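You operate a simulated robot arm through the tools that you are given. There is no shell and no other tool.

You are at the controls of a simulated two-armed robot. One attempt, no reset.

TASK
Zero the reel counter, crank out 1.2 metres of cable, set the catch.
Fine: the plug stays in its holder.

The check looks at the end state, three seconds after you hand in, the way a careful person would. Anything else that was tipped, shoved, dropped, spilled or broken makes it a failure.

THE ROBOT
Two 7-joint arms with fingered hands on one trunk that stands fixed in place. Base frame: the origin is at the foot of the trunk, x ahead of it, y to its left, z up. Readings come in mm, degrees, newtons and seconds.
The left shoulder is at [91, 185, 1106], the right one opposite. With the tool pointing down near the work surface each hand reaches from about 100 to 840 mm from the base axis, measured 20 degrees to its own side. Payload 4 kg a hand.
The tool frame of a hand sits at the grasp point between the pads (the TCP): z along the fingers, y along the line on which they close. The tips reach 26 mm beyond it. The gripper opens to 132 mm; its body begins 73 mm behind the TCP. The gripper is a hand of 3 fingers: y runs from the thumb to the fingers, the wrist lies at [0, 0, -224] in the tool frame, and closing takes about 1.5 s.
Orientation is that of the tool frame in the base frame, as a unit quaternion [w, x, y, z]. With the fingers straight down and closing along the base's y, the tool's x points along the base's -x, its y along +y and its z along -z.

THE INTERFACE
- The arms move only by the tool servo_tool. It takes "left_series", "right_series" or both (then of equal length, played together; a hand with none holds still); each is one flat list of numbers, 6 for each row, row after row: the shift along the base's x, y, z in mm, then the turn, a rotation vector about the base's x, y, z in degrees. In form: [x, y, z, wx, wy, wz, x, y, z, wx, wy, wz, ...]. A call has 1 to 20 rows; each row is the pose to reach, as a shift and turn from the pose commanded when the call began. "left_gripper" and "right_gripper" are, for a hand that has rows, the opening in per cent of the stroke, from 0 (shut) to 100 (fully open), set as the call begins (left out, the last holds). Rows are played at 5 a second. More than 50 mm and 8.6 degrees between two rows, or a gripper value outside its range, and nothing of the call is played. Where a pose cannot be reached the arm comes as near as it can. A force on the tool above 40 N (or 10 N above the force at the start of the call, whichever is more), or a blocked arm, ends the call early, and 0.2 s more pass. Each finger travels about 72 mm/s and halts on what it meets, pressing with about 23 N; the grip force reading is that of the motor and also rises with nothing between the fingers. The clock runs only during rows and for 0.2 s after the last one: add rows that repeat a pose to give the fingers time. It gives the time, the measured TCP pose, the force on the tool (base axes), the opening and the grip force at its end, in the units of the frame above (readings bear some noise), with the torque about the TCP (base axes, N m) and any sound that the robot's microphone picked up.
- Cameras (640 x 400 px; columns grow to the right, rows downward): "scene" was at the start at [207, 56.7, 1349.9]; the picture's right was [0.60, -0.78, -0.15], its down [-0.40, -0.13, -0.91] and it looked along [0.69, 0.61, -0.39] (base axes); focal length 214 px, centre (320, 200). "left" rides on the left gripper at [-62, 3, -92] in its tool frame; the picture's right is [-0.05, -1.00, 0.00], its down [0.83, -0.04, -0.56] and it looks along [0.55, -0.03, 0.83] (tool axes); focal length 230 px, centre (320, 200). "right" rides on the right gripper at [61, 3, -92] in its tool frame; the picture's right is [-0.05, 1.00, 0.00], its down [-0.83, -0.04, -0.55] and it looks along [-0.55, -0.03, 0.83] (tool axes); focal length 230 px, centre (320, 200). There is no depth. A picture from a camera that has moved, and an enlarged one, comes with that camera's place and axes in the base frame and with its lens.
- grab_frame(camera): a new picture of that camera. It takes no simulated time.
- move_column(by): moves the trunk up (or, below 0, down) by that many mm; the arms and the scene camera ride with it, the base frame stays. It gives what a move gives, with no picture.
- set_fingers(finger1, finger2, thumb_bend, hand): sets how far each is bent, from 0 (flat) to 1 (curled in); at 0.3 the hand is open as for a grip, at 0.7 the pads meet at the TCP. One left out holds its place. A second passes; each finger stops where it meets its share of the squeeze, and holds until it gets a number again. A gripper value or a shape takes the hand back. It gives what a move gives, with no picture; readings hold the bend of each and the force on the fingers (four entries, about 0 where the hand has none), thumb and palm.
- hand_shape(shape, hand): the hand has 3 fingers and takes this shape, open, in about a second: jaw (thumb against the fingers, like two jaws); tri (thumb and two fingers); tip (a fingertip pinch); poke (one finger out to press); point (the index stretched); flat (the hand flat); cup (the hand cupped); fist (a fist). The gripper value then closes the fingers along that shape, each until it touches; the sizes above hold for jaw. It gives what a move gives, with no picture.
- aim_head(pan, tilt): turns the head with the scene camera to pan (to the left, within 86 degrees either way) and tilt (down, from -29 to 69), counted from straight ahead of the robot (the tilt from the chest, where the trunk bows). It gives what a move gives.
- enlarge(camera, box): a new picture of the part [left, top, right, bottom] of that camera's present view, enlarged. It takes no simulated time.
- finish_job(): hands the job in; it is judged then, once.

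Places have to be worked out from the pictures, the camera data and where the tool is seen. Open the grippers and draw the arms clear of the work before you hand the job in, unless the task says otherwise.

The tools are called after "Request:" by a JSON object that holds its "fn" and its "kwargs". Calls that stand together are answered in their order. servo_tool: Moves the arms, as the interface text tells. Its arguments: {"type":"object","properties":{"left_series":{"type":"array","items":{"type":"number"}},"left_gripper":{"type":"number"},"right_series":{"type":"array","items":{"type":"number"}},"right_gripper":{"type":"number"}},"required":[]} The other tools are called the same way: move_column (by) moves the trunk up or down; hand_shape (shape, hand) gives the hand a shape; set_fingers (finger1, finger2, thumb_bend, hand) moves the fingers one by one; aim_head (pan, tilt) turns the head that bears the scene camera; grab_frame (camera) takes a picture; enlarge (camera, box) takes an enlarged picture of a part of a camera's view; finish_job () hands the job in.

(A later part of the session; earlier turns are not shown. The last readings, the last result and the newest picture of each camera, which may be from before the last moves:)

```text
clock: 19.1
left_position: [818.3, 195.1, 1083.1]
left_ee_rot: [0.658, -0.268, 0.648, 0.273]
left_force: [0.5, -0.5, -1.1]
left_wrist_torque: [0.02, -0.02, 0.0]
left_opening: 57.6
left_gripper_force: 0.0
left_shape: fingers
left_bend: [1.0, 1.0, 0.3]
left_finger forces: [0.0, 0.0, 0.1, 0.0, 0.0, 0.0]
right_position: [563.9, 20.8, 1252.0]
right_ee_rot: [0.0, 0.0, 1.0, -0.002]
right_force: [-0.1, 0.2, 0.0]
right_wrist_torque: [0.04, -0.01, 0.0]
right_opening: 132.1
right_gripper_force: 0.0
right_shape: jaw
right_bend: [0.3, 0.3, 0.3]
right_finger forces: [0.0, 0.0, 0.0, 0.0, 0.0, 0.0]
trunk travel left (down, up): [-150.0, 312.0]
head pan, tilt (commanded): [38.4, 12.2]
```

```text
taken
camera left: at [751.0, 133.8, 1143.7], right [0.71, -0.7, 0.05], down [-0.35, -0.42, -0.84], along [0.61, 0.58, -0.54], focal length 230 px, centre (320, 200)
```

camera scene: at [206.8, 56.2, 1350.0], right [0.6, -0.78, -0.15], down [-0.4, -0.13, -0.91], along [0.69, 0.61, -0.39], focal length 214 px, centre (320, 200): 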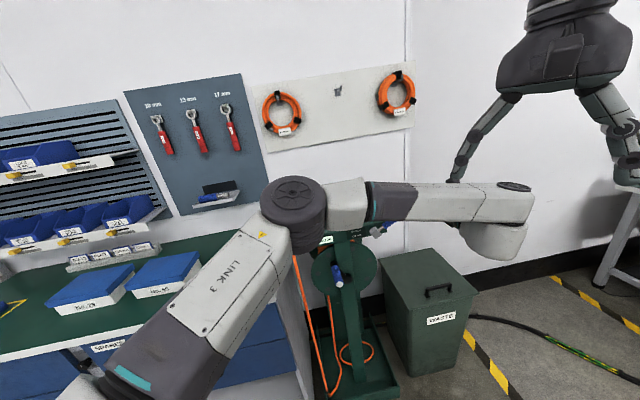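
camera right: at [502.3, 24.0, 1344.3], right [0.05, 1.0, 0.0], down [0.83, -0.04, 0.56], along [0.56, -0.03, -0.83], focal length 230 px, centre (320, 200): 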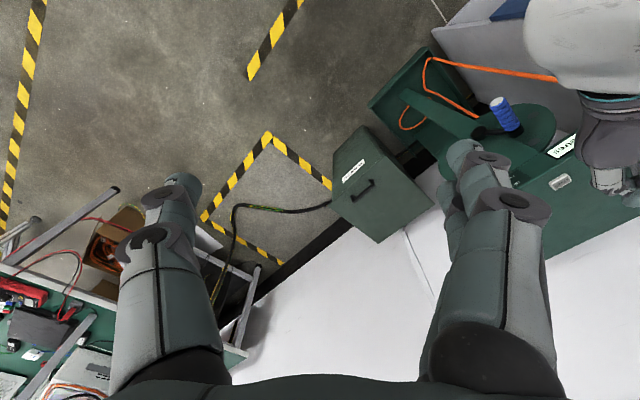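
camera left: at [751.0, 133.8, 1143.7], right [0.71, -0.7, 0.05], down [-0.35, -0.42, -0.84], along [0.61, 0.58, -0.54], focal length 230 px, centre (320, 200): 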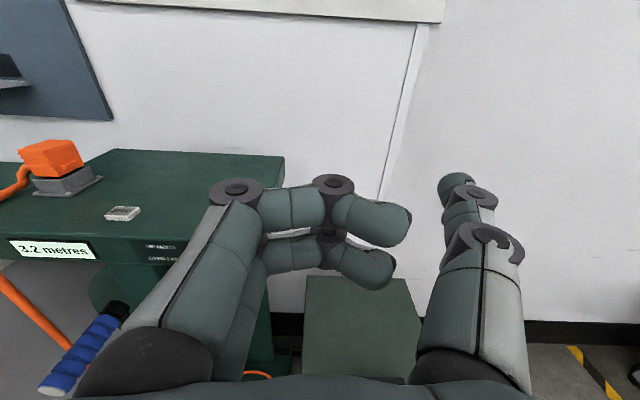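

The thumb now stands alone about 45 mm ahead of the curled fingers, at tool y ≈ −71. To keep clear of the plug, I'll come to ZERO from the right with the hand pitched 45° down; first I pitch it while moving back over, high above the plate.

Request:
{"fn": "servo_tool", "kwargs": {"left_series": [-10, 22, 5, -5.4, 5.4, 0, -20, 45, 9, -10.8, 10.8, 0, -29, 67, 14, -16.2, 16.2, 0, -39, 90, 18, -21.6, 21.6, 0, -48, 112, 23, -27.0, 27.0, 0, -58, 135, 27, -32.4, 32.4, 0]}}

Request:
{"fn": "servo_tool", "kwargs": {"left_series": [-17, 31, -10, 0, 0, 6, -34, 62, -20, 0, 0, 12, -50, 94, -30, 0, 0, 18, -67, 125, -40, 0, 0, 24, -84, 156, -50, 0, 0, 30, -84, 156, -50, 0, 0, 30]}}

Request:
{"fn": "grab_frame", "kwargs": {"camera": "left"}}

Request:
{"fn": "grab_frame", "kwargs": {"camera": "right"}}

Request:
{"fn": "grab_frame", "kwargs": {"camera": "scene"}}

```text
clock: 20.4
left_position: [760.1, 332.6, 1109.0]
left_ee_rot: [0.352, -0.353, 0.854, 0.146]
left_force: [-0.7, -0.3, -0.1]
left_wrist_torque: [-0.01, 0.02, -0.03]
left_opening: 57.4
left_gripper_force: 0.0
left_shape: fingers
left_bend: [1.0, 1.0, 0.3]
left_finger forces: [0.1, 0.0, 0.1, 0.1, 0.0, 0.0]
right_position: [564.1, 22.7, 1251.5]
right_ee_rot: [0.001, 0.0, 1.0, -0.002]
right_force: [-0.2, -0.5, -0.4]
right_wrist_torque: [-0.04, 0.05, -0.01]
right_opening: 132.0
right_gripper_force: 0.0
right_shape: jaw
right_bend: [0.3, 0.3, 0.3]
right_finger forces: [0.0, 0.0, 0.1, 0.1, 0.0, 0.0]
trunk travel left (down, up): [-150.0, 312.0]
head pan, tilt (commanded): [38.4, 12.2]
```

```text
clock: 21.9
left_position: [676.9, 487.2, 1059.2]
left_ee_rot: [0.303, -0.563, 0.732, 0.236]
left_force: [-0.5, -0.3, 0.6]
left_wrist_torque: [-0.01, -0.01, 0.02]
left_opening: 57.8
left_gripper_force: 0.1
left_shape: fingers
left_bend: [1.0, 1.0, 0.3]
left_finger forces: [0.0, 0.0, 0.1, 0.1, 0.1, 0.0]
right_position: [565.1, 20.3, 1252.1]
right_ee_rot: [0.001, 0.0, 1.0, -0.001]
right_force: [0.6, -0.6, -0.5]
right_wrist_torque: [0.0, -0.01, 0.01]
right_opening: 131.7
right_gripper_force: 0.2
right_shape: jaw
right_bend: [0.3, 0.3, 0.3]
right_finger forces: [0.1, 0.0, 0.0, 0.1, 0.0, 0.0]
trunk travel left (down, up): [-150.0, 312.0]
head pan, tilt (commanded): [38.4, 12.2]
```

```text
taken
camera left: at [669.0, 468.5, 1168.1], right [0.97, -0.22, 0.03], down [-0.21, -0.96, -0.19], along [0.07, 0.18, -0.98], focal length 230 px, centre (320, 200)
```

left: 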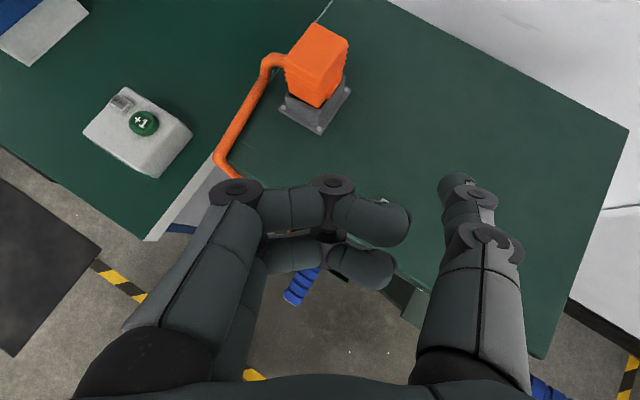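

```text
taken
camera right: at [502.4, 23.1, 1344.3], right [0.05, 1.0, 0.0], down [0.83, -0.04, 0.56], along [0.56, -0.03, -0.83], focal length 230 px, centre (320, 200)
```

right: 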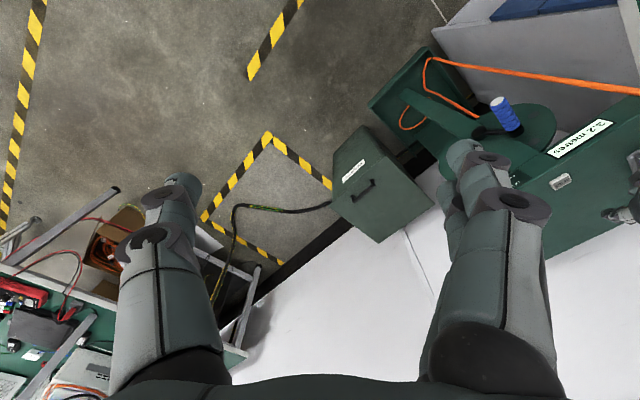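

```text
taken
camera scene: at [207.3, 56.0, 1349.9], right [0.6, -0.78, -0.15], down [-0.4, -0.13, -0.91], along [0.69, 0.61, -0.39], focal length 214 px, centre (320, 200)
```

scene: 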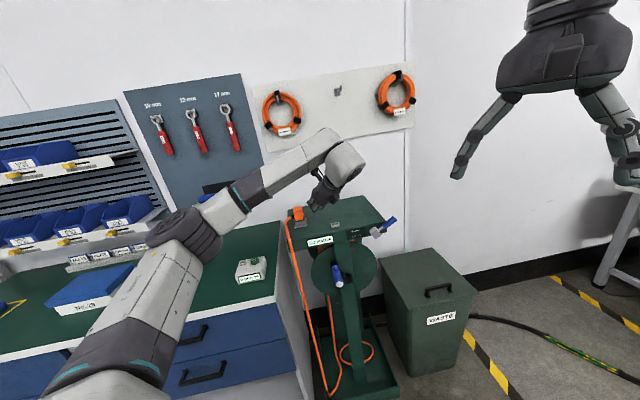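

The hand is above the plate and the scene camera sees the thumb, the ZERO button and the lever lying over. I'll enlarge to check the thumb's position over the button.

Request:
{"fn": "enlarge", "kwargs": {"camera": "scene", "box": [280, 160, 410, 250]}}

Request:
{"fn": "enlarge", "kwargs": {"camera": "right", "box": [520, 130, 640, 250]}}

```text
4.44 times, centred on (345, 205) of scene
camera zoom: at [207.3, 56.0, 1349.9], right [0.6, -0.78, -0.15], down [-0.4, -0.13, -0.91], along [0.69, 0.61, -0.39], focal length 953 px, centre (209, 178)
```

zoom: 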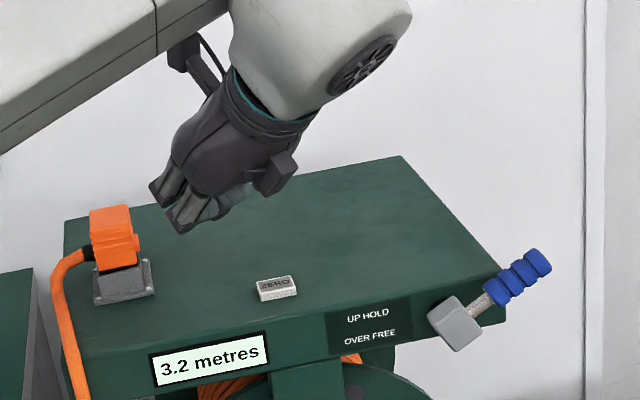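

```text
3.33 times, centred on (580, 190) of right
camera zoom: at [502.4, 23.1, 1344.3], right [0.05, 1.0, 0.0], down [0.83, -0.04, 0.56], along [0.56, -0.03, -0.83], focal length 767 px, centre (-547, 233)
```

zoom: 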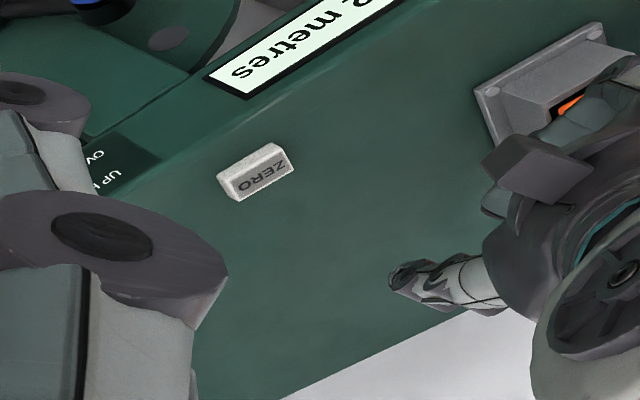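

The thumb tip is seen from the right camera at about [760, 485, 1035]. I'll shift about 10 mm in −x and lower 50 mm, then check again from the right and scene views.

Request:
{"fn": "servo_tool", "kwargs": {"left_series": [-5, -1, -15, 0, 0, 0, -10, -2, -33, 0, 0, 0, -10, -2, -50, 0, 0, 0, -10, -2, -50, 0, 0, 0]}}

Request:
{"fn": "enlarge", "kwargs": {"camera": "right", "box": [520, 130, 640, 250]}}

Request:
{"fn": "enlarge", "kwargs": {"camera": "scene", "box": [290, 180, 390, 250]}}

Request:
{"fn": "grab_frame", "kwargs": {"camera": "left"}}

```text
clock: 22.9
left_position: [667.1, 484.9, 1008.3]
left_ee_rot: [0.303, -0.562, 0.733, 0.234]
left_force: [0.0, -0.3, 0.4]
left_wrist_torque: [0.01, 0.01, 0.03]
left_opening: 58.1
left_gripper_force: 0.0
left_shape: fingers
left_bend: [1.0, 1.0, 0.3]
left_finger forces: [0.0, 0.0, 0.0, 0.0, 0.1, 0.1]
right_position: [564.3, 20.3, 1252.7]
right_ee_rot: [0.001, 0.0, 1.0, -0.001]
right_force: [0.1, 0.8, -0.1]
right_wrist_torque: [0.01, -0.02, -0.01]
right_opening: 131.9
right_gripper_force: 0.2
right_shape: jaw
right_bend: [0.3, 0.3, 0.3]
right_finger forces: [0.0, 0.0, 0.0, 0.1, 0.0, 0.0]
trunk travel left (down, up): [-150.0, 312.0]
head pan, tilt (commanded): [38.4, 12.2]
```

```text
3.33 times, centred on (580, 190) of right
camera zoom: at [502.1, 23.6, 1344.4], right [0.05, 1.0, 0.0], down [0.83, -0.04, 0.56], along [0.56, -0.03, -0.83], focal length 767 px, centre (-547, 233)
```

zoom: 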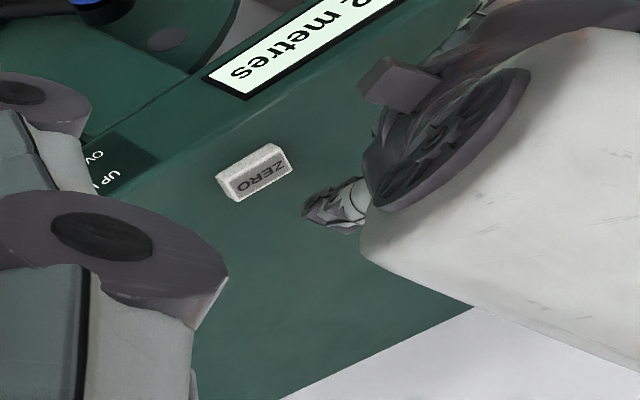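

```text
5.71 times, centred on (340, 215) of scene
camera zoom: at [207.0, 56.5, 1350.0], right [0.6, -0.78, -0.15], down [-0.4, -0.13, -0.91], along [0.69, 0.61, -0.39], focal length 1226 px, centre (206, 114)
```

zoom: 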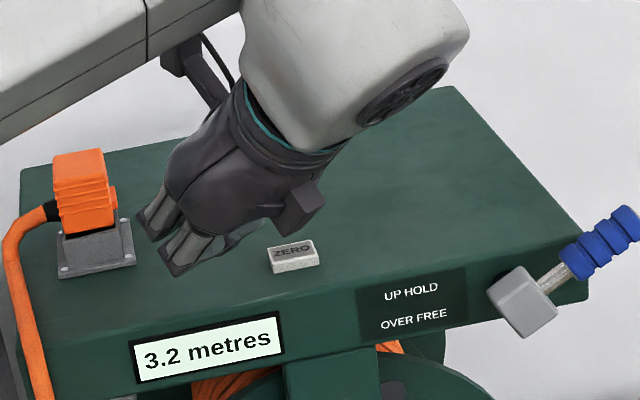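

```text
taken
camera left: at [659.0, 466.6, 1117.9], right [0.97, -0.22, 0.03], down [-0.21, -0.96, -0.19], along [0.08, 0.18, -0.98], focal length 230 px, centre (320, 200)
```

left: 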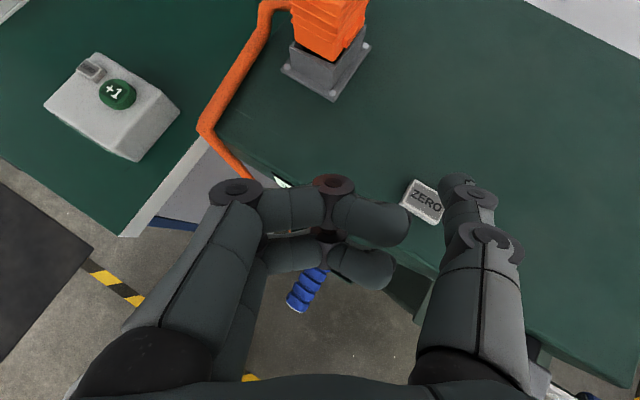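

Projected down to contact, the thumb tip lands on the button. I'll lower another 22 mm and look again before pressing.

Request:
{"fn": "servo_tool", "kwargs": {"left_series": [0, 0, -8, 0, 0, 0, 0, 0, -15, 0, 0, 0, 0, 0, -22, 0, 0, 0, 0, 0, -22, 0, 0, 0]}}

Request:
{"fn": "enlarge", "kwargs": {"camera": "right", "box": [520, 130, 640, 250]}}

Request:
{"fn": "enlarge", "kwargs": {"camera": "scene", "box": [290, 180, 390, 250]}}

Request:
{"fn": "grab_frame", "kwargs": {"camera": "left"}}

```text
clock: 23.9
left_position: [667.0, 484.9, 986.8]
left_ee_rot: [0.303, -0.562, 0.734, 0.233]
left_force: [-0.5, -0.4, 0.1]
left_wrist_torque: [-0.02, 0.01, 0.0]
left_opening: 57.7
left_gripper_force: 0.1
left_shape: fingers
left_bend: [1.0, 1.0, 0.3]
left_finger forces: [0.1, 0.0, 0.0, 0.1, 0.0, 0.1]
right_position: [563.8, 20.6, 1251.9]
right_ee_rot: [0.001, 0.0, 1.0, 0.0]
right_force: [1.0, -0.4, 0.1]
right_wrist_torque: [-0.01, 0.02, -0.02]
right_opening: 131.9
right_gripper_force: 0.0
right_shape: jaw
right_bend: [0.3, 0.3, 0.3]
right_finger forces: [0.0, 0.1, 0.1, 0.1, 0.1, 0.2]
trunk travel left (down, up): [-150.0, 312.0]
head pan, tilt (commanded): [38.4, 12.2]
```

```text
3.33 times, centred on (580, 190) of right
camera zoom: at [502.2, 23.7, 1344.3], right [0.05, 1.0, 0.0], down [0.83, -0.04, 0.56], along [0.56, -0.03, -0.83], focal length 767 px, centre (-547, 233)
```

zoom: 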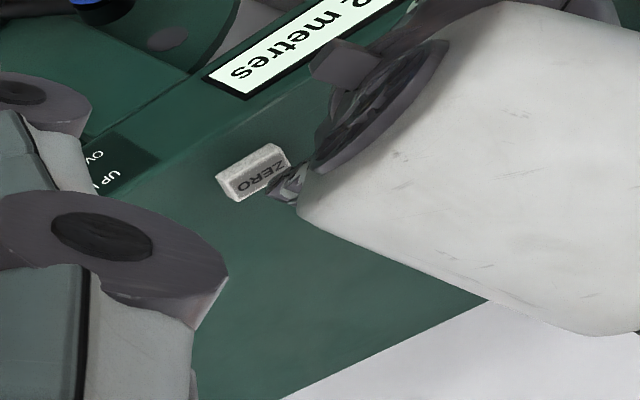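

```text
5.71 times, centred on (340, 215) of scene
camera zoom: at [207.1, 56.6, 1349.9], right [0.6, -0.78, -0.15], down [-0.4, -0.13, -0.91], along [0.69, 0.61, -0.39], focal length 1226 px, centre (206, 114)
```

zoom: 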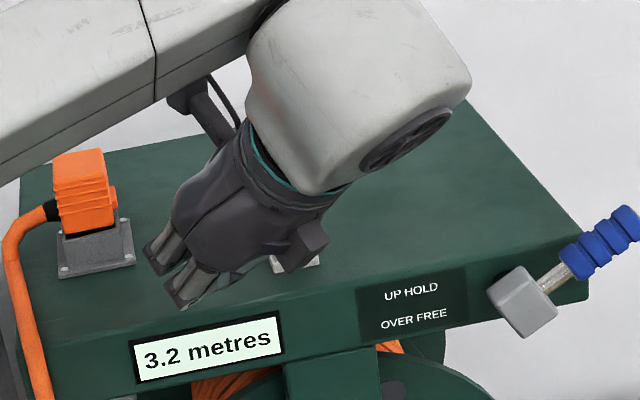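

```text
taken
camera left: at [659.2, 467.1, 1095.8], right [0.97, -0.22, 0.03], down [-0.21, -0.96, -0.19], along [0.08, 0.18, -0.98], focal length 230 px, centre (320, 200)
```

left: 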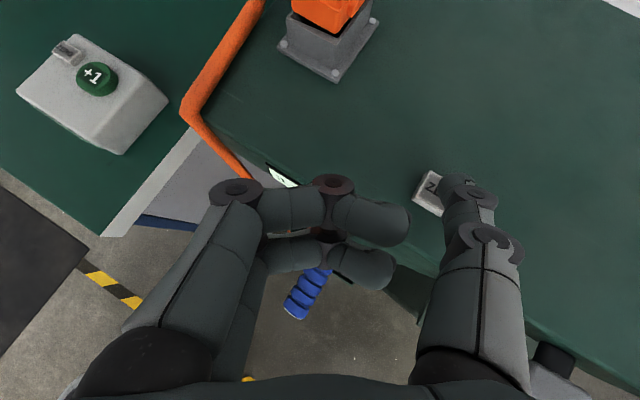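

The thumb covers the right half of the button and drifts onto its centre as it descends. I'll lower in small steps and read the force and any click.

Request:
{"fn": "servo_tool", "kwargs": {"left_series": [-1, 0, -4, 0, 0, 0, -2, 0, -8, 0, 0, 0, -3, 0, -11, 0, 0, 0, -3, 0, -13, 0, 0, 0]}}

Request:
{"fn": "enlarge", "kwargs": {"camera": "scene", "box": [290, 180, 390, 250]}}

Request:
{"fn": "grab_frame", "kwargs": {"camera": "left"}}

```text
clock: 24.9
left_position: [664.9, 486.0, 973.9]
left_ee_rot: [0.303, -0.563, 0.733, 0.234]
left_force: [0.1, 0.1, 4.1]
left_wrist_torque: [0.01, -0.28, 0.07]
left_opening: 58.2
left_gripper_force: 1.6
left_shape: fingers
left_bend: [1.0, 1.0, 0.3]
left_finger forces: [0.0, 0.0, 0.0, 0.0, 2.7, 0.0]
right_position: [564.0, 21.6, 1252.7]
right_ee_rot: [0.001, 0.0, 1.0, 0.0]
right_force: [0.5, -0.1, 0.1]
right_wrist_torque: [0.02, 0.02, 0.02]
right_opening: 132.0
right_gripper_force: 0.2
right_shape: jaw
right_bend: [0.3, 0.3, 0.3]
right_finger forces: [0.0, 0.0, 0.0, 0.1, 0.0, 0.0]
trunk travel left (down, up): [-150.0, 312.0]
head pan, tilt (commanded): [38.4, 12.2]
heard: click
```

```text
5.71 times, centred on (340, 215) of scene
camera zoom: at [206.8, 56.5, 1350.0], right [0.6, -0.78, -0.15], down [-0.4, -0.13, -0.91], along [0.69, 0.61, -0.39], focal length 1226 px, centre (206, 114)
```

zoom: 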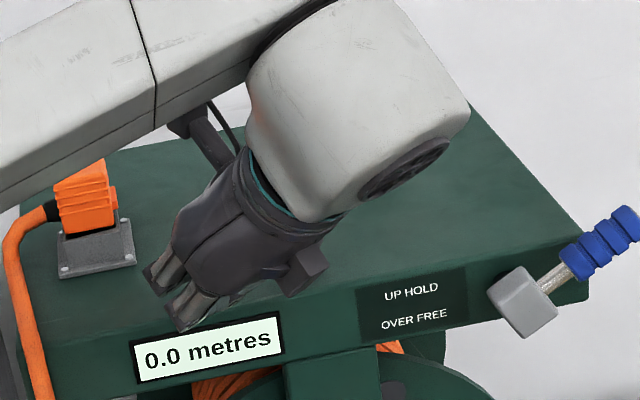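

```text
taken
camera left: at [656.0, 467.5, 1083.3], right [0.97, -0.22, 0.04], down [-0.21, -0.96, -0.19], along [0.08, 0.18, -0.98], focal length 230 px, centre (320, 200)
```

left: 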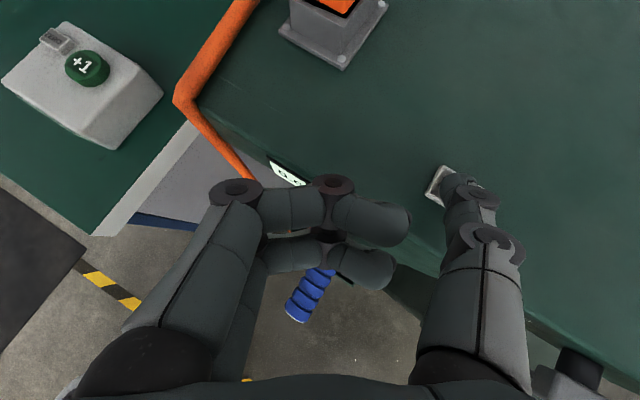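

The button clicked and the counter now reads 0.0. I'll lift straight off it, then swing the hand back and out in front of the crank, still high.

Request:
{"fn": "servo_tool", "kwargs": {"left_series": [0, 0, 30, 0, 0, 0, 0, 0, 70, 0, 0, 0, -10, -15, 90, 0, 0, -5, -28, -40, 75, 0, 0, -10, -46, -66, 55, 0, 0, -15, -64, -92, 30, 0, 0, -20, -82, -118, 5, 0, 0, -25, -101, -145, -20, 0, 0, -30, -101, -145, -20, 0, 0, -30]}}

Request:
{"fn": "grab_frame", "kwargs": {"camera": "scene"}}

Request:
{"fn": "grab_frame", "kwargs": {"camera": "left"}}

Request:
{"fn": "grab_frame", "kwargs": {"camera": "right"}}

```text
clock: 26.9
left_position: [563.3, 340.4, 954.4]
left_ee_rot: [0.353, -0.354, 0.854, 0.147]
left_force: [0.7, 0.6, -0.1]
left_wrist_torque: [0.02, -0.01, -0.02]
left_opening: 57.8
left_gripper_force: 0.1
left_shape: fingers
left_bend: [1.0, 1.0, 0.3]
left_finger forces: [0.1, 0.0, 0.0, 0.1, 0.0, 0.0]
right_position: [564.6, 21.4, 1252.3]
right_ee_rot: [0.001, -0.001, 1.0, -0.001]
right_force: [-0.5, 0.2, -0.6]
right_wrist_torque: [0.0, 0.0, 0.01]
right_opening: 131.9
right_gripper_force: 0.1
right_shape: jaw
right_bend: [0.3, 0.3, 0.3]
right_finger forces: [0.1, 0.1, 0.0, 0.0, 0.0, 0.0]
trunk travel left (down, up): [-150.0, 312.0]
head pan, tilt (commanded): [38.4, 12.2]
```

```text
taken
camera scene: at [207.2, 56.7, 1349.9], right [0.6, -0.78, -0.15], down [-0.4, -0.13, -0.91], along [0.69, 0.61, -0.39], focal length 214 px, centre (320, 200)
```

scene: 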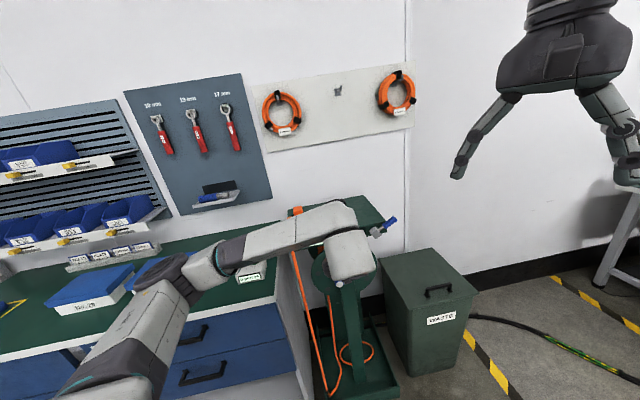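

```text
taken
camera left: at [546.7, 329.1, 1062.6], right [0.73, -0.68, 0.03], down [-0.66, -0.72, -0.19], along [0.16, 0.12, -0.98], focal length 230 px, centre (320, 200)
```

left: 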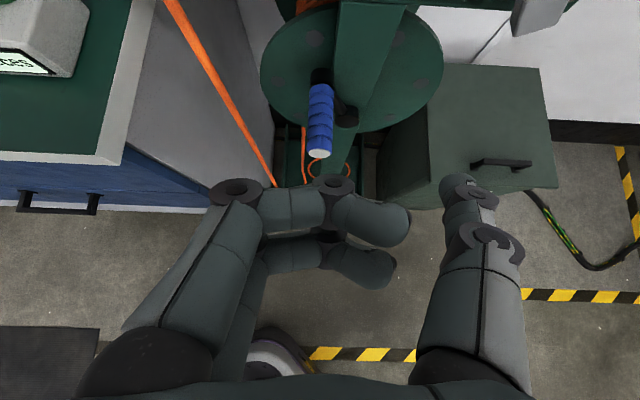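

```text
taken
camera right: at [502.4, 23.9, 1344.3], right [0.05, 1.0, 0.0], down [0.83, -0.04, 0.56], along [0.56, -0.03, -0.83], focal length 230 px, centre (320, 200)
```

right: 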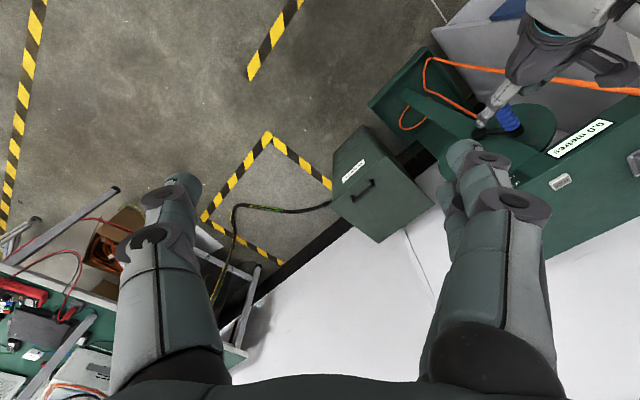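

The counter shows 0.0. Before lowering toward the crank I want to know where the waste bin's top edge lies relative to the crank's sweep, so I'll enlarge the scene and left views.

Request:
{"fn": "enlarge", "kwargs": {"camera": "scene", "box": [300, 220, 500, 380]}}

Request:
{"fn": "enlarge", "kwargs": {"camera": "left", "box": [240, 0, 600, 240]}}

Request:
{"fn": "enlarge", "kwargs": {"camera": "right", "box": [320, 30, 640, 250]}}

```text
2.50 times, centred on (400, 300) of scene
camera zoom: at [207.2, 56.7, 1349.9], right [0.6, -0.78, -0.15], down [-0.4, -0.13, -0.91], along [0.69, 0.61, -0.39], focal length 536 px, centre (120, -50)
```

zoom: 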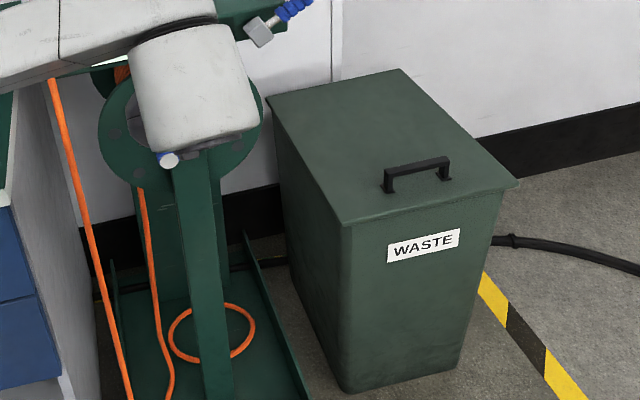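

```text
1.67 times, centred on (420, 120) of left
camera zoom: at [546.7, 329.1, 1062.6], right [0.73, -0.68, 0.03], down [-0.66, -0.72, -0.19], along [0.16, 0.12, -0.98], focal length 384 px, centre (153, 333)
```

zoom: 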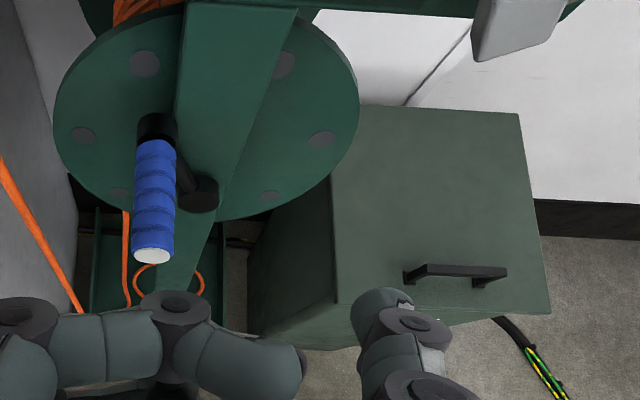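

```text
1.82 times, centred on (480, 140) of right
camera zoom: at [502.4, 23.9, 1344.3], right [0.05, 1.0, 0.0], down [0.83, -0.04, 0.56], along [0.56, -0.03, -0.83], focal length 418 px, centre (29, 309)
```

zoom: 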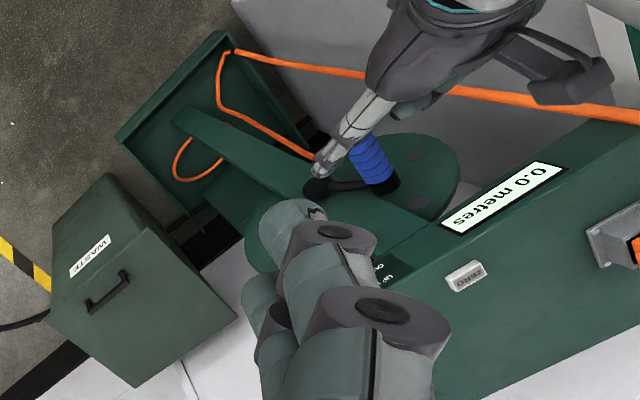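

The bin's near top corner is at about [824, 246, 586], well right of and below the crank's sweep. I'll level the hand and lower it in front of the knob, and open the jaw.

Request:
{"fn": "servo_tool", "kwargs": {"left_series": [0, 0, -20, 5.3, -5.3, 0, 0, 0, -44, 10.6, -10.6, 0, 0, 0, -68, 15.9, -15.9, 0, 0, 0, -92, 21.2, -21.2, 0, 0, 0, -118, 26.5, -26.5, 0, 0, 0, -142, 31.8, -31.8, 0, 0, 0, -142, 31.8, -31.8, 0]}}

Request:
{"fn": "hand_shape", "kwargs": {"hand": "left", "shape": "jaw"}}

Request:
{"fn": "grab_frame", "kwargs": {"camera": "left"}}

Request:
{"fn": "grab_frame", "kwargs": {"camera": "scene"}}

```text
clock: 28.4
left_position: [562.6, 342.1, 811.5]
left_ee_rot: [0.652, -0.273, 0.654, 0.271]
left_force: [-0.5, 0.2, 0.4]
left_wrist_torque: [0.0, 0.01, -0.01]
left_opening: 57.7
left_gripper_force: 0.1
left_shape: fingers
left_bend: [1.0, 1.0, 0.3]
left_finger forces: [0.1, 0.0, 0.0, 0.0, 0.0, 0.0]
right_position: [564.6, 22.2, 1253.0]
right_ee_rot: [0.001, 0.0, 1.0, -0.001]
right_force: [0.8, 0.9, 0.3]
right_wrist_torque: [-0.03, 0.01, 0.0]
right_opening: 132.0
right_gripper_force: 0.0
right_shape: jaw
right_bend: [0.3, 0.3, 0.3]
right_finger forces: [0.1, 0.1, 0.0, 0.0, 0.1, 0.0]
trunk travel left (down, up): [-150.0, 312.0]
head pan, tilt (commanded): [38.4, 12.2]
```

```text
clock: 29.4
left_position: [562.7, 340.7, 812.4]
left_ee_rot: [0.652, -0.272, 0.654, 0.271]
left_force: [0.1, -0.4, 0.9]
left_wrist_torque: [0.02, 0.02, 0.0]
left_opening: 132.1
left_gripper_force: 0.1
left_shape: jaw
left_bend: [0.3, 0.3, 0.3]
left_finger forces: [0.1, 0.1, 0.0, 0.0, 0.1, 0.0]
right_position: [564.4, 21.4, 1253.5]
right_ee_rot: [0.0, 0.0, 1.0, 0.0]
right_force: [0.3, -0.1, 0.4]
right_wrist_torque: [0.02, 0.01, 0.0]
right_opening: 131.7
right_gripper_force: 0.1
right_shape: jaw
right_bend: [0.3, 0.3, 0.3]
right_finger forces: [0.0, 0.1, 0.1, 0.1, 0.1, 0.0]
trunk travel left (down, up): [-150.0, 312.0]
head pan, tilt (commanded): [38.4, 12.2]
```

```text
taken
camera left: at [496.4, 279.4, 873.7], right [0.71, -0.7, 0.05], down [-0.36, -0.43, -0.83], along [0.6, 0.57, -0.56], focal length 230 px, centre (320, 200)
```

left: 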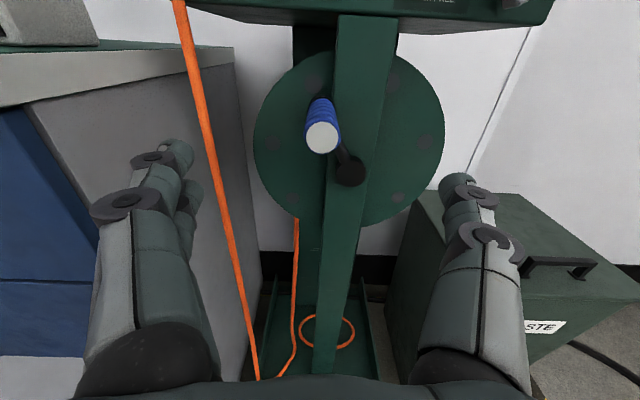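

```text
taken
camera scene: at [207.1, 56.6, 1349.9], right [0.6, -0.78, -0.15], down [-0.4, -0.13, -0.91], along [0.69, 0.61, -0.39], focal length 214 px, centre (320, 200)
```

scene: 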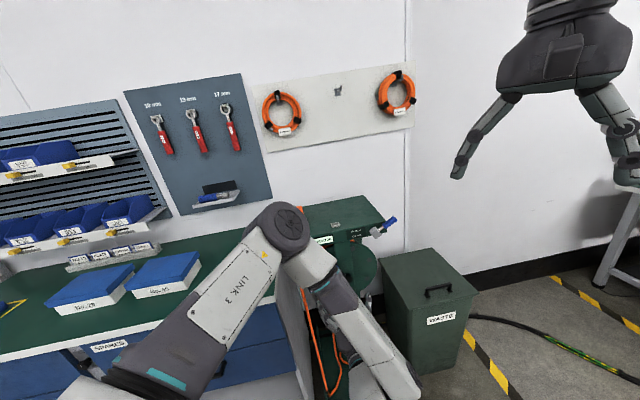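

I have a clear straight-on view: the cable leaves the drum on its left side going down, so cranking out should be counter-clockwise as seen from here. I'll enlarge to fix the hub and knob centres.

Request:
{"fn": "enlarge", "kwargs": {"camera": "left", "box": [240, 40, 460, 240]}}

```text
2.00 times, centred on (350, 140) of left
camera zoom: at [496.4, 279.4, 873.7], right [0.71, -0.7, 0.05], down [-0.36, -0.43, -0.83], along [0.6, 0.57, -0.56], focal length 460 px, centre (260, 320)
```

zoom: 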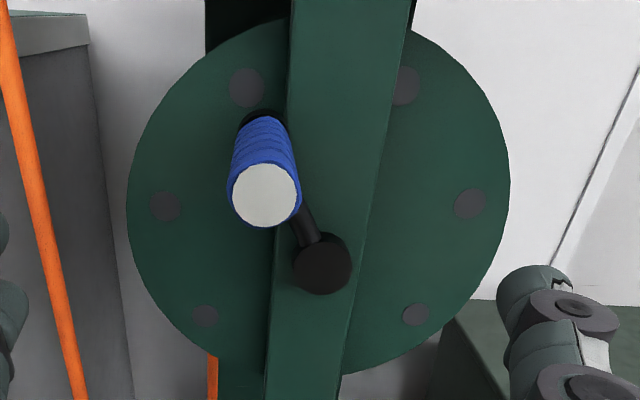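

Hub centre is about r = 197, z = 746 in the stand's frame, and the knob is at r = 157, z = 813, so the crank radius is about 78 mm. The hand is already lined up with the knob; I'll advance 113 mm along the axis so the jaw straddles it.

Request:
{"fn": "servo_tool", "kwargs": {"left_series": [20, 20, 0, 0, 0, 0, 40, 40, 0, 0, 0, 0, 60, 60, 0, 0, 0, 0, 80, 80, 0, 0, 0, 0, 80, 80, 0, 0, 0, 0]}}

Request:
{"fn": "grab_frame", "kwargs": {"camera": "left"}}

Request:
{"fn": "grab_frame", "kwargs": {"camera": "right"}}

```text
clock: 30.6
left_position: [643.3, 420.1, 812.8]
left_ee_rot: [0.653, -0.272, 0.653, 0.272]
left_force: [-1.1, 0.0, 0.4]
left_wrist_torque: [-0.04, 0.03, -0.03]
left_opening: 132.0
left_gripper_force: 0.1
left_shape: jaw
left_bend: [0.3, 0.3, 0.3]
left_finger forces: [0.1, 0.0, 0.1, 0.0, 0.0, 0.0]
right_position: [564.0, 20.1, 1252.2]
right_ee_rot: [0.001, 0.0, 1.0, -0.001]
right_force: [-0.9, 0.8, -0.1]
right_wrist_torque: [-0.04, 0.0, 0.0]
right_opening: 131.9
right_gripper_force: 0.1
right_shape: jaw
right_bend: [0.3, 0.3, 0.3]
right_finger forces: [0.1, 0.0, 0.0, 0.0, 0.1, 0.0]
trunk travel left (down, up): [-150.0, 312.0]
head pan, tilt (commanded): [38.4, 12.2]
```

```text
taken
camera left: at [576.8, 358.6, 874.5], right [0.71, -0.7, 0.05], down [-0.36, -0.42, -0.83], along [0.61, 0.57, -0.56], focal length 230 px, centre (320, 200)
```

left: 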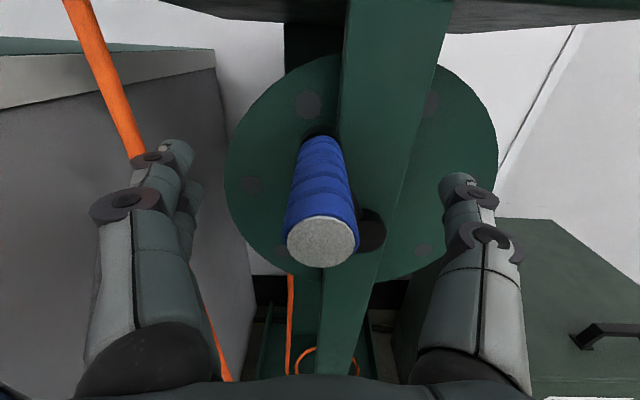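

```text
taken
camera right: at [502.2, 23.3, 1344.3], right [0.05, 1.0, 0.0], down [0.83, -0.04, 0.56], along [0.56, -0.03, -0.83], focal length 230 px, centre (320, 200)
```

right: 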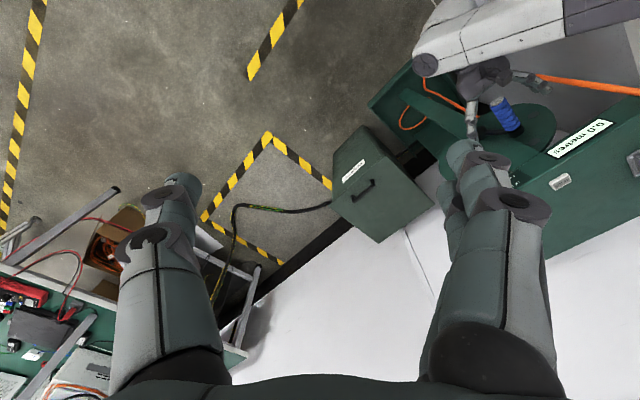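

The knob sits centred between thumb and fingers, and the cable is clear of the fingers. I'll close the jaw on the knob.

Request:
{"fn": "servo_tool", "kwargs": {"left_series": [0, 0, 0, 0, 0, 0, 0, 0, 0, 0, 0, 0, 0, 0, 0, 0, 0, 0, 0, 0, 0, 0, 0, 0, 0, 0, 0, 0, 0, 0, 0, 0, 0, 0, 0, 0, 0, 0, 0, 0, 0, 0, 0, 0, 0, 0, 0, 0], "left_gripper": 0}}

Request:
{"fn": "grab_frame", "kwargs": {"camera": "left"}}

Request:
{"fn": "grab_frame", "kwargs": {"camera": "scene"}}

```text
clock: 32.4
left_position: [643.7, 419.4, 813.0]
left_ee_rot: [0.652, -0.271, 0.654, 0.272]
left_force: [0.8, 1.1, -0.2]
left_wrist_torque: [-0.01, 0.03, 0.0]
left_opening: 17.8
left_gripper_force: 23.2
left_shape: jaw
left_bend: [0.72, 0.72, 0.7]
left_finger forces: [9.5, 10.7, 0.0, 0.0, 20.5, 0.0]
right_position: [564.0, 21.5, 1251.7]
right_ee_rot: [0.001, 0.0, 1.0, 0.0]
right_force: [-0.2, 0.1, 0.4]
right_wrist_torque: [0.0, 0.04, 0.0]
right_opening: 132.1
right_gripper_force: 0.1
right_shape: jaw
right_bend: [0.3, 0.3, 0.3]
right_finger forces: [0.0, 0.0, 0.0, 0.0, 0.0, 0.1]
trunk travel left (down, up): [-150.0, 312.0]
head pan, tilt (commanded): [38.4, 12.2]
```

```text
taken
camera left: at [576.8, 358.8, 874.2], right [0.71, -0.7, 0.05], down [-0.36, -0.42, -0.83], along [0.61, 0.57, -0.56], focal length 230 px, centre (320, 200)
```

left: 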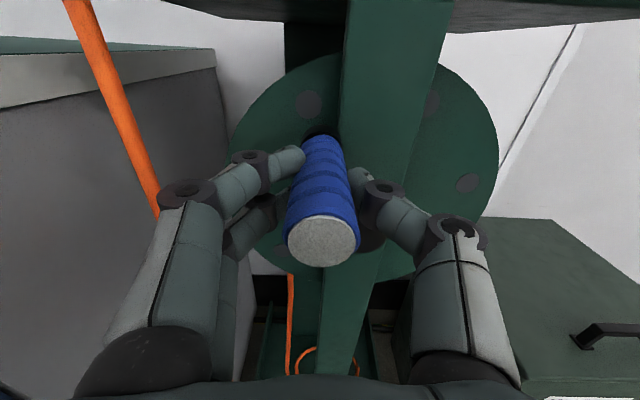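

```text
taken
camera scene: at [207.4, 56.7, 1349.8], right [0.6, -0.78, -0.15], down [-0.4, -0.13, -0.91], along [0.69, 0.61, -0.39], focal length 214 px, centre (320, 200)
```

scene: 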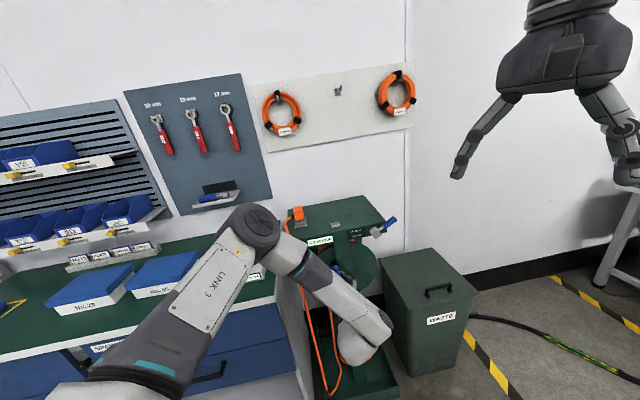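

The knob is firmly held, with balanced finger forces. I'll try a small counter-clockwise move (about 20° along the crank circle) and read the counter and forces.

Request:
{"fn": "servo_tool", "kwargs": {"left_series": [-4, 4, -3.7, 0, 0, 0, -7.8, 7.8, -8, 0, 0, 0, -11.3, 11.3, -12.6, 0, 0, 0, -14.5, 14.5, -17.7, 0, 0, 0, -14.5, 14.5, -17.7, 0, 0, 0]}}

Request:
{"fn": "grab_frame", "kwargs": {"camera": "left"}}

Request:
{"fn": "enlarge", "kwargs": {"camera": "scene", "box": [280, 200, 400, 280]}}

```text
clock: 33.5
left_position: [632.8, 426.5, 796.3]
left_ee_rot: [0.651, -0.276, 0.652, 0.275]
left_force: [3.2, 26.6, 15.4]
left_wrist_torque: [0.24, -0.17, 0.27]
left_opening: 14.5
left_gripper_force: 23.0
left_shape: jaw
left_bend: [0.7, 0.69, 0.7]
left_finger forces: [17.4, 10.4, 0.0, 0.0, 11.6, 0.0]
left hand out of reach, approached as far as the arm can: row 3, 4, 5
right_position: [562.9, 21.0, 1253.3]
right_ee_rot: [0.002, 0.001, 1.0, -0.001]
right_force: [-0.4, -1.6, -0.3]
right_wrist_torque: [0.0, 0.0, -0.02]
right_opening: 131.7
right_gripper_force: 0.0
right_shape: jaw
right_bend: [0.3, 0.3, 0.3]
right_finger forces: [0.1, 0.1, 0.1, 0.0, 0.0, 0.0]
trunk travel left (down, up): [-150.0, 312.0]
head pan, tilt (commanded): [38.4, 12.2]
```

```text
taken
camera left: at [566.4, 364.5, 858.1], right [0.72, -0.7, 0.05], down [-0.36, -0.43, -0.83], along [0.6, 0.58, -0.56], focal length 230 px, centre (320, 200)
```

left: 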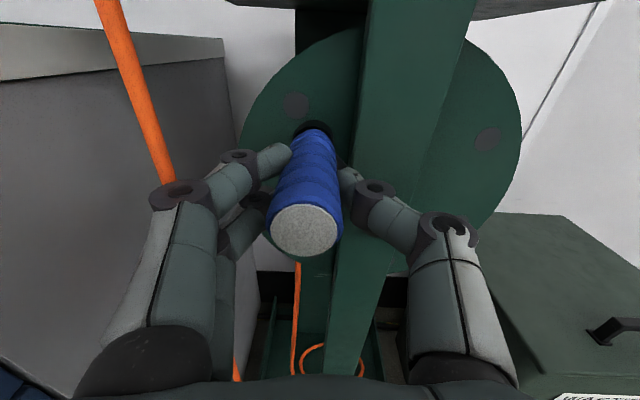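

```text
5.00 times, centred on (340, 240) of scene
camera zoom: at [205.6, 59.0, 1350.2], right [0.6, -0.78, -0.15], down [-0.4, -0.13, -0.91], along [0.69, 0.61, -0.39], focal length 1072 px, centre (220, 0)
```

zoom: 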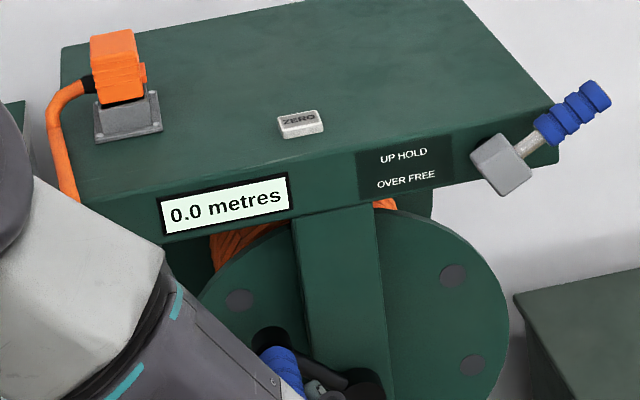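

The crank moved a little, but the arm hit a joint limit (hand level with the trunk too high), and the force is radial. I'll release the knob, withdraw along the axis, and then lower the trunk for better arm posture.

Request:
{"fn": "servo_tool", "kwargs": {"left_series": [0, 0, 0, 0, 0, 0, 0, 0, 0, 0, 0, 0, 0, 0, 0, 0, 0, 0, 0, 0, 0, 0, 0, 0, 0, 0, 0, 0, 0, 0, 0, 0, 0, 0, 0, 0, 0, 0, 0, 0, 0, 0], "left_gripper": 100}}

Request:
{"fn": "servo_tool", "kwargs": {"left_series": [-20, -20, 3, 0, 0, 0, -42, -42, 6, 0, 0, 0, -65, -65, 10, 0, 0, 0, -85, -85, 20, 0, 0, 0, -85, -85, 50, 0, 0, 0, -85, -85, 85, 0, 0, 0]}}

Request:
{"fn": "grab_frame", "kwargs": {"camera": "left"}}

Request:
{"fn": "grab_frame", "kwargs": {"camera": "scene"}}

```text
clock: 35.1
left_position: [632.3, 423.8, 794.9]
left_ee_rot: [0.65, -0.274, 0.655, 0.273]
left_force: [-0.3, -0.6, -0.8]
left_wrist_torque: [-0.01, -0.05, 0.01]
left_opening: 131.8
left_gripper_force: 0.1
left_shape: jaw
left_bend: [0.3, 0.3, 0.3]
left_finger forces: [0.0, 0.1, 0.0, 0.0, 0.1, 0.0]
right_position: [562.9, 20.0, 1253.1]
right_ee_rot: [0.001, 0.0, 1.0, 0.0]
right_force: [1.3, 0.1, 0.3]
right_wrist_torque: [0.0, -0.03, -0.02]
right_opening: 131.9
right_gripper_force: 0.0
right_shape: jaw
right_bend: [0.3, 0.3, 0.3]
right_finger forces: [0.1, 0.0, 0.0, 0.0, 0.1, 0.0]
trunk travel left (down, up): [-150.0, 312.0]
head pan, tilt (commanded): [38.4, 12.2]
```

```text
clock: 36.5
left_position: [553.8, 336.5, 884.8]
left_ee_rot: [0.65, -0.272, 0.656, 0.271]
left_force: [0.4, 0.6, -0.4]
left_wrist_torque: [-0.01, 0.01, 0.05]
left_opening: 132.1
left_gripper_force: 0.1
left_shape: jaw
left_bend: [0.3, 0.3, 0.3]
left_finger forces: [0.0, 0.0, 0.1, 0.1, 0.0, 0.0]
left hand out of reach, approached as far as the arm can: row 4, 5, 6
right_position: [564.0, 19.2, 1253.1]
right_ee_rot: [0.001, 0.0, 1.0, -0.001]
right_force: [0.0, -0.1, 0.2]
right_wrist_torque: [0.01, 0.03, -0.01]
right_opening: 131.6
right_gripper_force: 0.0
right_shape: jaw
right_bend: [0.3, 0.3, 0.3]
right_finger forces: [0.1, 0.0, 0.0, 0.1, 0.0, 0.0]
trunk travel left (down, up): [-150.0, 312.0]
head pan, tilt (commanded): [38.4, 12.2]
```

```text
taken
camera left: at [486.6, 276.2, 945.5], right [0.71, -0.7, 0.05], down [-0.37, -0.43, -0.83], along [0.6, 0.57, -0.56], focal length 230 px, centre (320, 200)
```

left: 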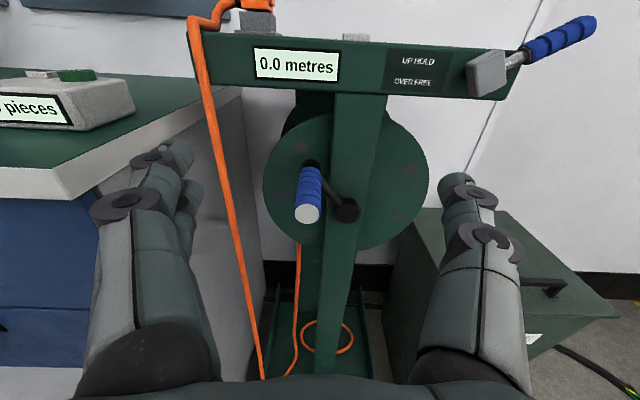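

```text
taken
camera scene: at [206.0, 55.7, 1350.3], right [0.6, -0.78, -0.15], down [-0.4, -0.13, -0.91], along [0.69, 0.61, -0.39], focal length 214 px, centre (320, 200)
```

scene: 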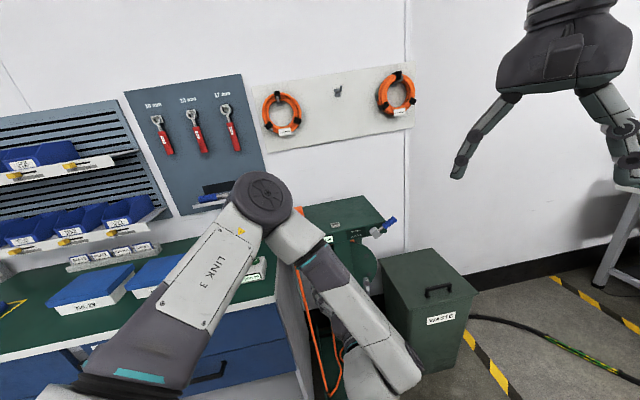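

The knob has turned a little counter-clockwise and the hand is clear. I'll lower the trunk by 150 mm; nothing lies under either hand.

Request:
{"fn": "move_column", "kwargs": {"by": -150}}

Request:
{"fn": "grab_frame", "kwargs": {"camera": "left"}}

Request:
{"fn": "grab_frame", "kwargs": {"camera": "scene"}}

Request:
{"fn": "grab_frame", "kwargs": {"camera": "right"}}

```text
clock: 38.3
left_position: [558.0, 337.5, 565.9]
left_ee_rot: [0.551, -0.231, 0.741, 0.306]
left_force: [-0.2, -0.8, 0.4]
left_wrist_torque: [0.0, 0.0, -0.02]
left_opening: 131.9
left_gripper_force: 0.1
left_shape: jaw
left_bend: [0.3, 0.3, 0.3]
left_finger forces: [0.0, 0.1, 0.0, 0.0, 0.0, 0.0]
right_position: [562.5, 21.7, 1103.5]
right_ee_rot: [0.002, 0.001, 1.0, 0.0]
right_force: [0.4, 0.4, 0.8]
right_wrist_torque: [-0.04, 0.0, -0.03]
right_opening: 132.0
right_gripper_force: 0.1
right_shape: jaw
right_bend: [0.3, 0.3, 0.3]
right_finger forces: [0.1, 0.0, 0.0, 0.0, 0.0, 0.0]
trunk travel left (down, up): [0.0, 462.0]
head pan, tilt (commanded): [38.4, 12.2]
```

```text
taken
camera left: at [511.6, 276.8, 644.1], right [0.69, -0.7, -0.15], down [-0.58, -0.43, -0.69], along [0.42, 0.57, -0.71], focal length 230 px, centre (320, 200)
```

left: 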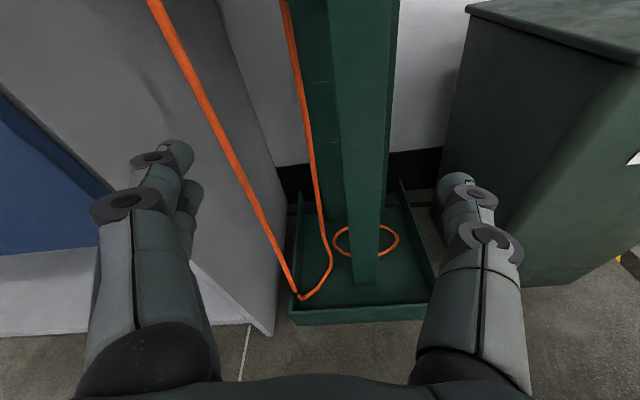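

```text
taken
camera scene: at [356.7, 56.5, 1109.5], right [0.53, -0.78, -0.32], down [-0.64, -0.13, -0.76], along [0.55, 0.61, -0.57], focal length 214 px, centre (320, 200)
```

scene: 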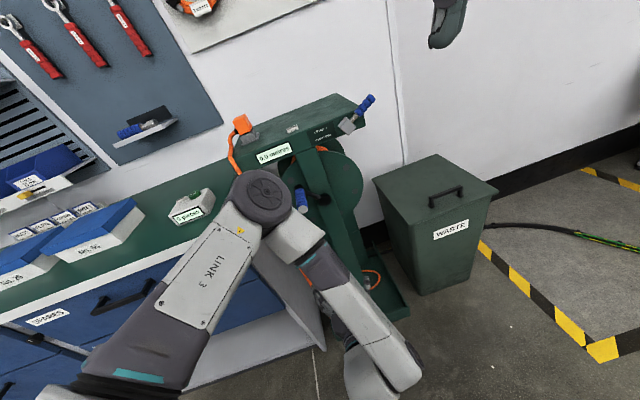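

```text
taken
camera right: at [500.5, 23.7, 1195.7], right [0.05, 1.0, 0.0], down [0.83, -0.04, 0.56], along [0.56, -0.03, -0.83], focal length 230 px, centre (320, 200)
```

right: 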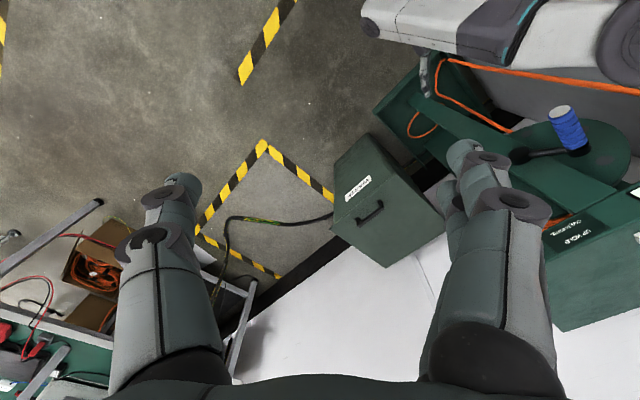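

The trunk bows forward as it sinks, which folds the left arm more, so that is no help. I'll go back up 150 mm and instead grip the knob with the hand pitched about 50° down, which keeps the wrist straight.

Request:
{"fn": "move_column", "kwargs": {"by": 150}}

Request:
{"fn": "grab_frame", "kwargs": {"camera": "left"}}

Request:
{"fn": "grab_frame", "kwargs": {"camera": "scene"}}

```text
clock: 40.0
left_position: [559.7, 338.7, 712.8]
left_ee_rot: [0.55, -0.232, 0.741, 0.307]
left_force: [-0.5, -1.6, -0.7]
left_wrist_torque: [0.0, 0.02, 0.01]
left_opening: 131.9
left_gripper_force: 0.0
left_shape: jaw
left_bend: [0.3, 0.3, 0.3]
left_finger forces: [0.1, 0.0, 0.0, 0.0, 0.1, 0.0]
right_position: [566.0, 20.9, 1250.7]
right_ee_rot: [0.0, 0.002, 1.0, -0.001]
right_force: [0.3, 0.5, 0.2]
right_wrist_torque: [-0.03, 0.01, -0.01]
right_opening: 131.8
right_gripper_force: 0.1
right_shape: jaw
right_bend: [0.3, 0.3, 0.3]
right_finger forces: [0.0, 0.0, 0.0, 0.0, 0.0, 0.1]
trunk travel left (down, up): [-150.0, 312.0]
head pan, tilt (commanded): [38.4, 12.2]
```

```text
taken
camera left: at [512.4, 276.8, 791.8], right [0.69, -0.7, -0.15], down [-0.58, -0.43, -0.69], along [0.42, 0.57, -0.71], focal length 230 px, centre (320, 200)
```

left: 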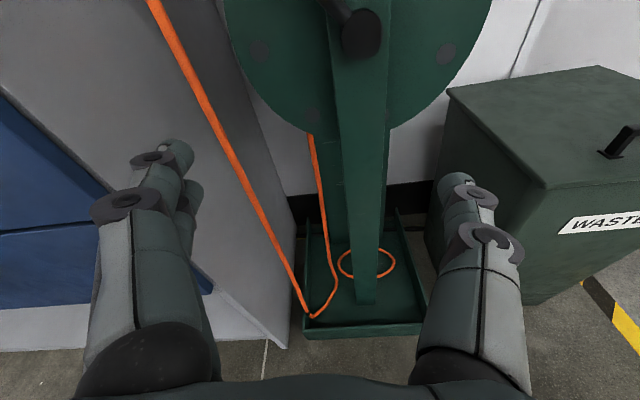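

```text
taken
camera scene: at [208.1, 56.6, 1349.5], right [0.6, -0.78, -0.15], down [-0.4, -0.13, -0.91], along [0.69, 0.61, -0.39], focal length 214 px, centre (320, 200)
```

scene: 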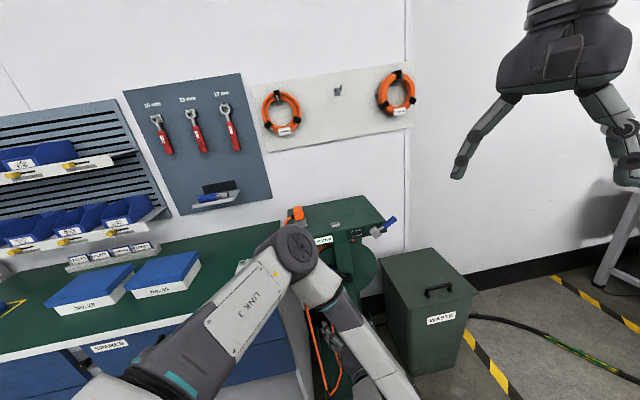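

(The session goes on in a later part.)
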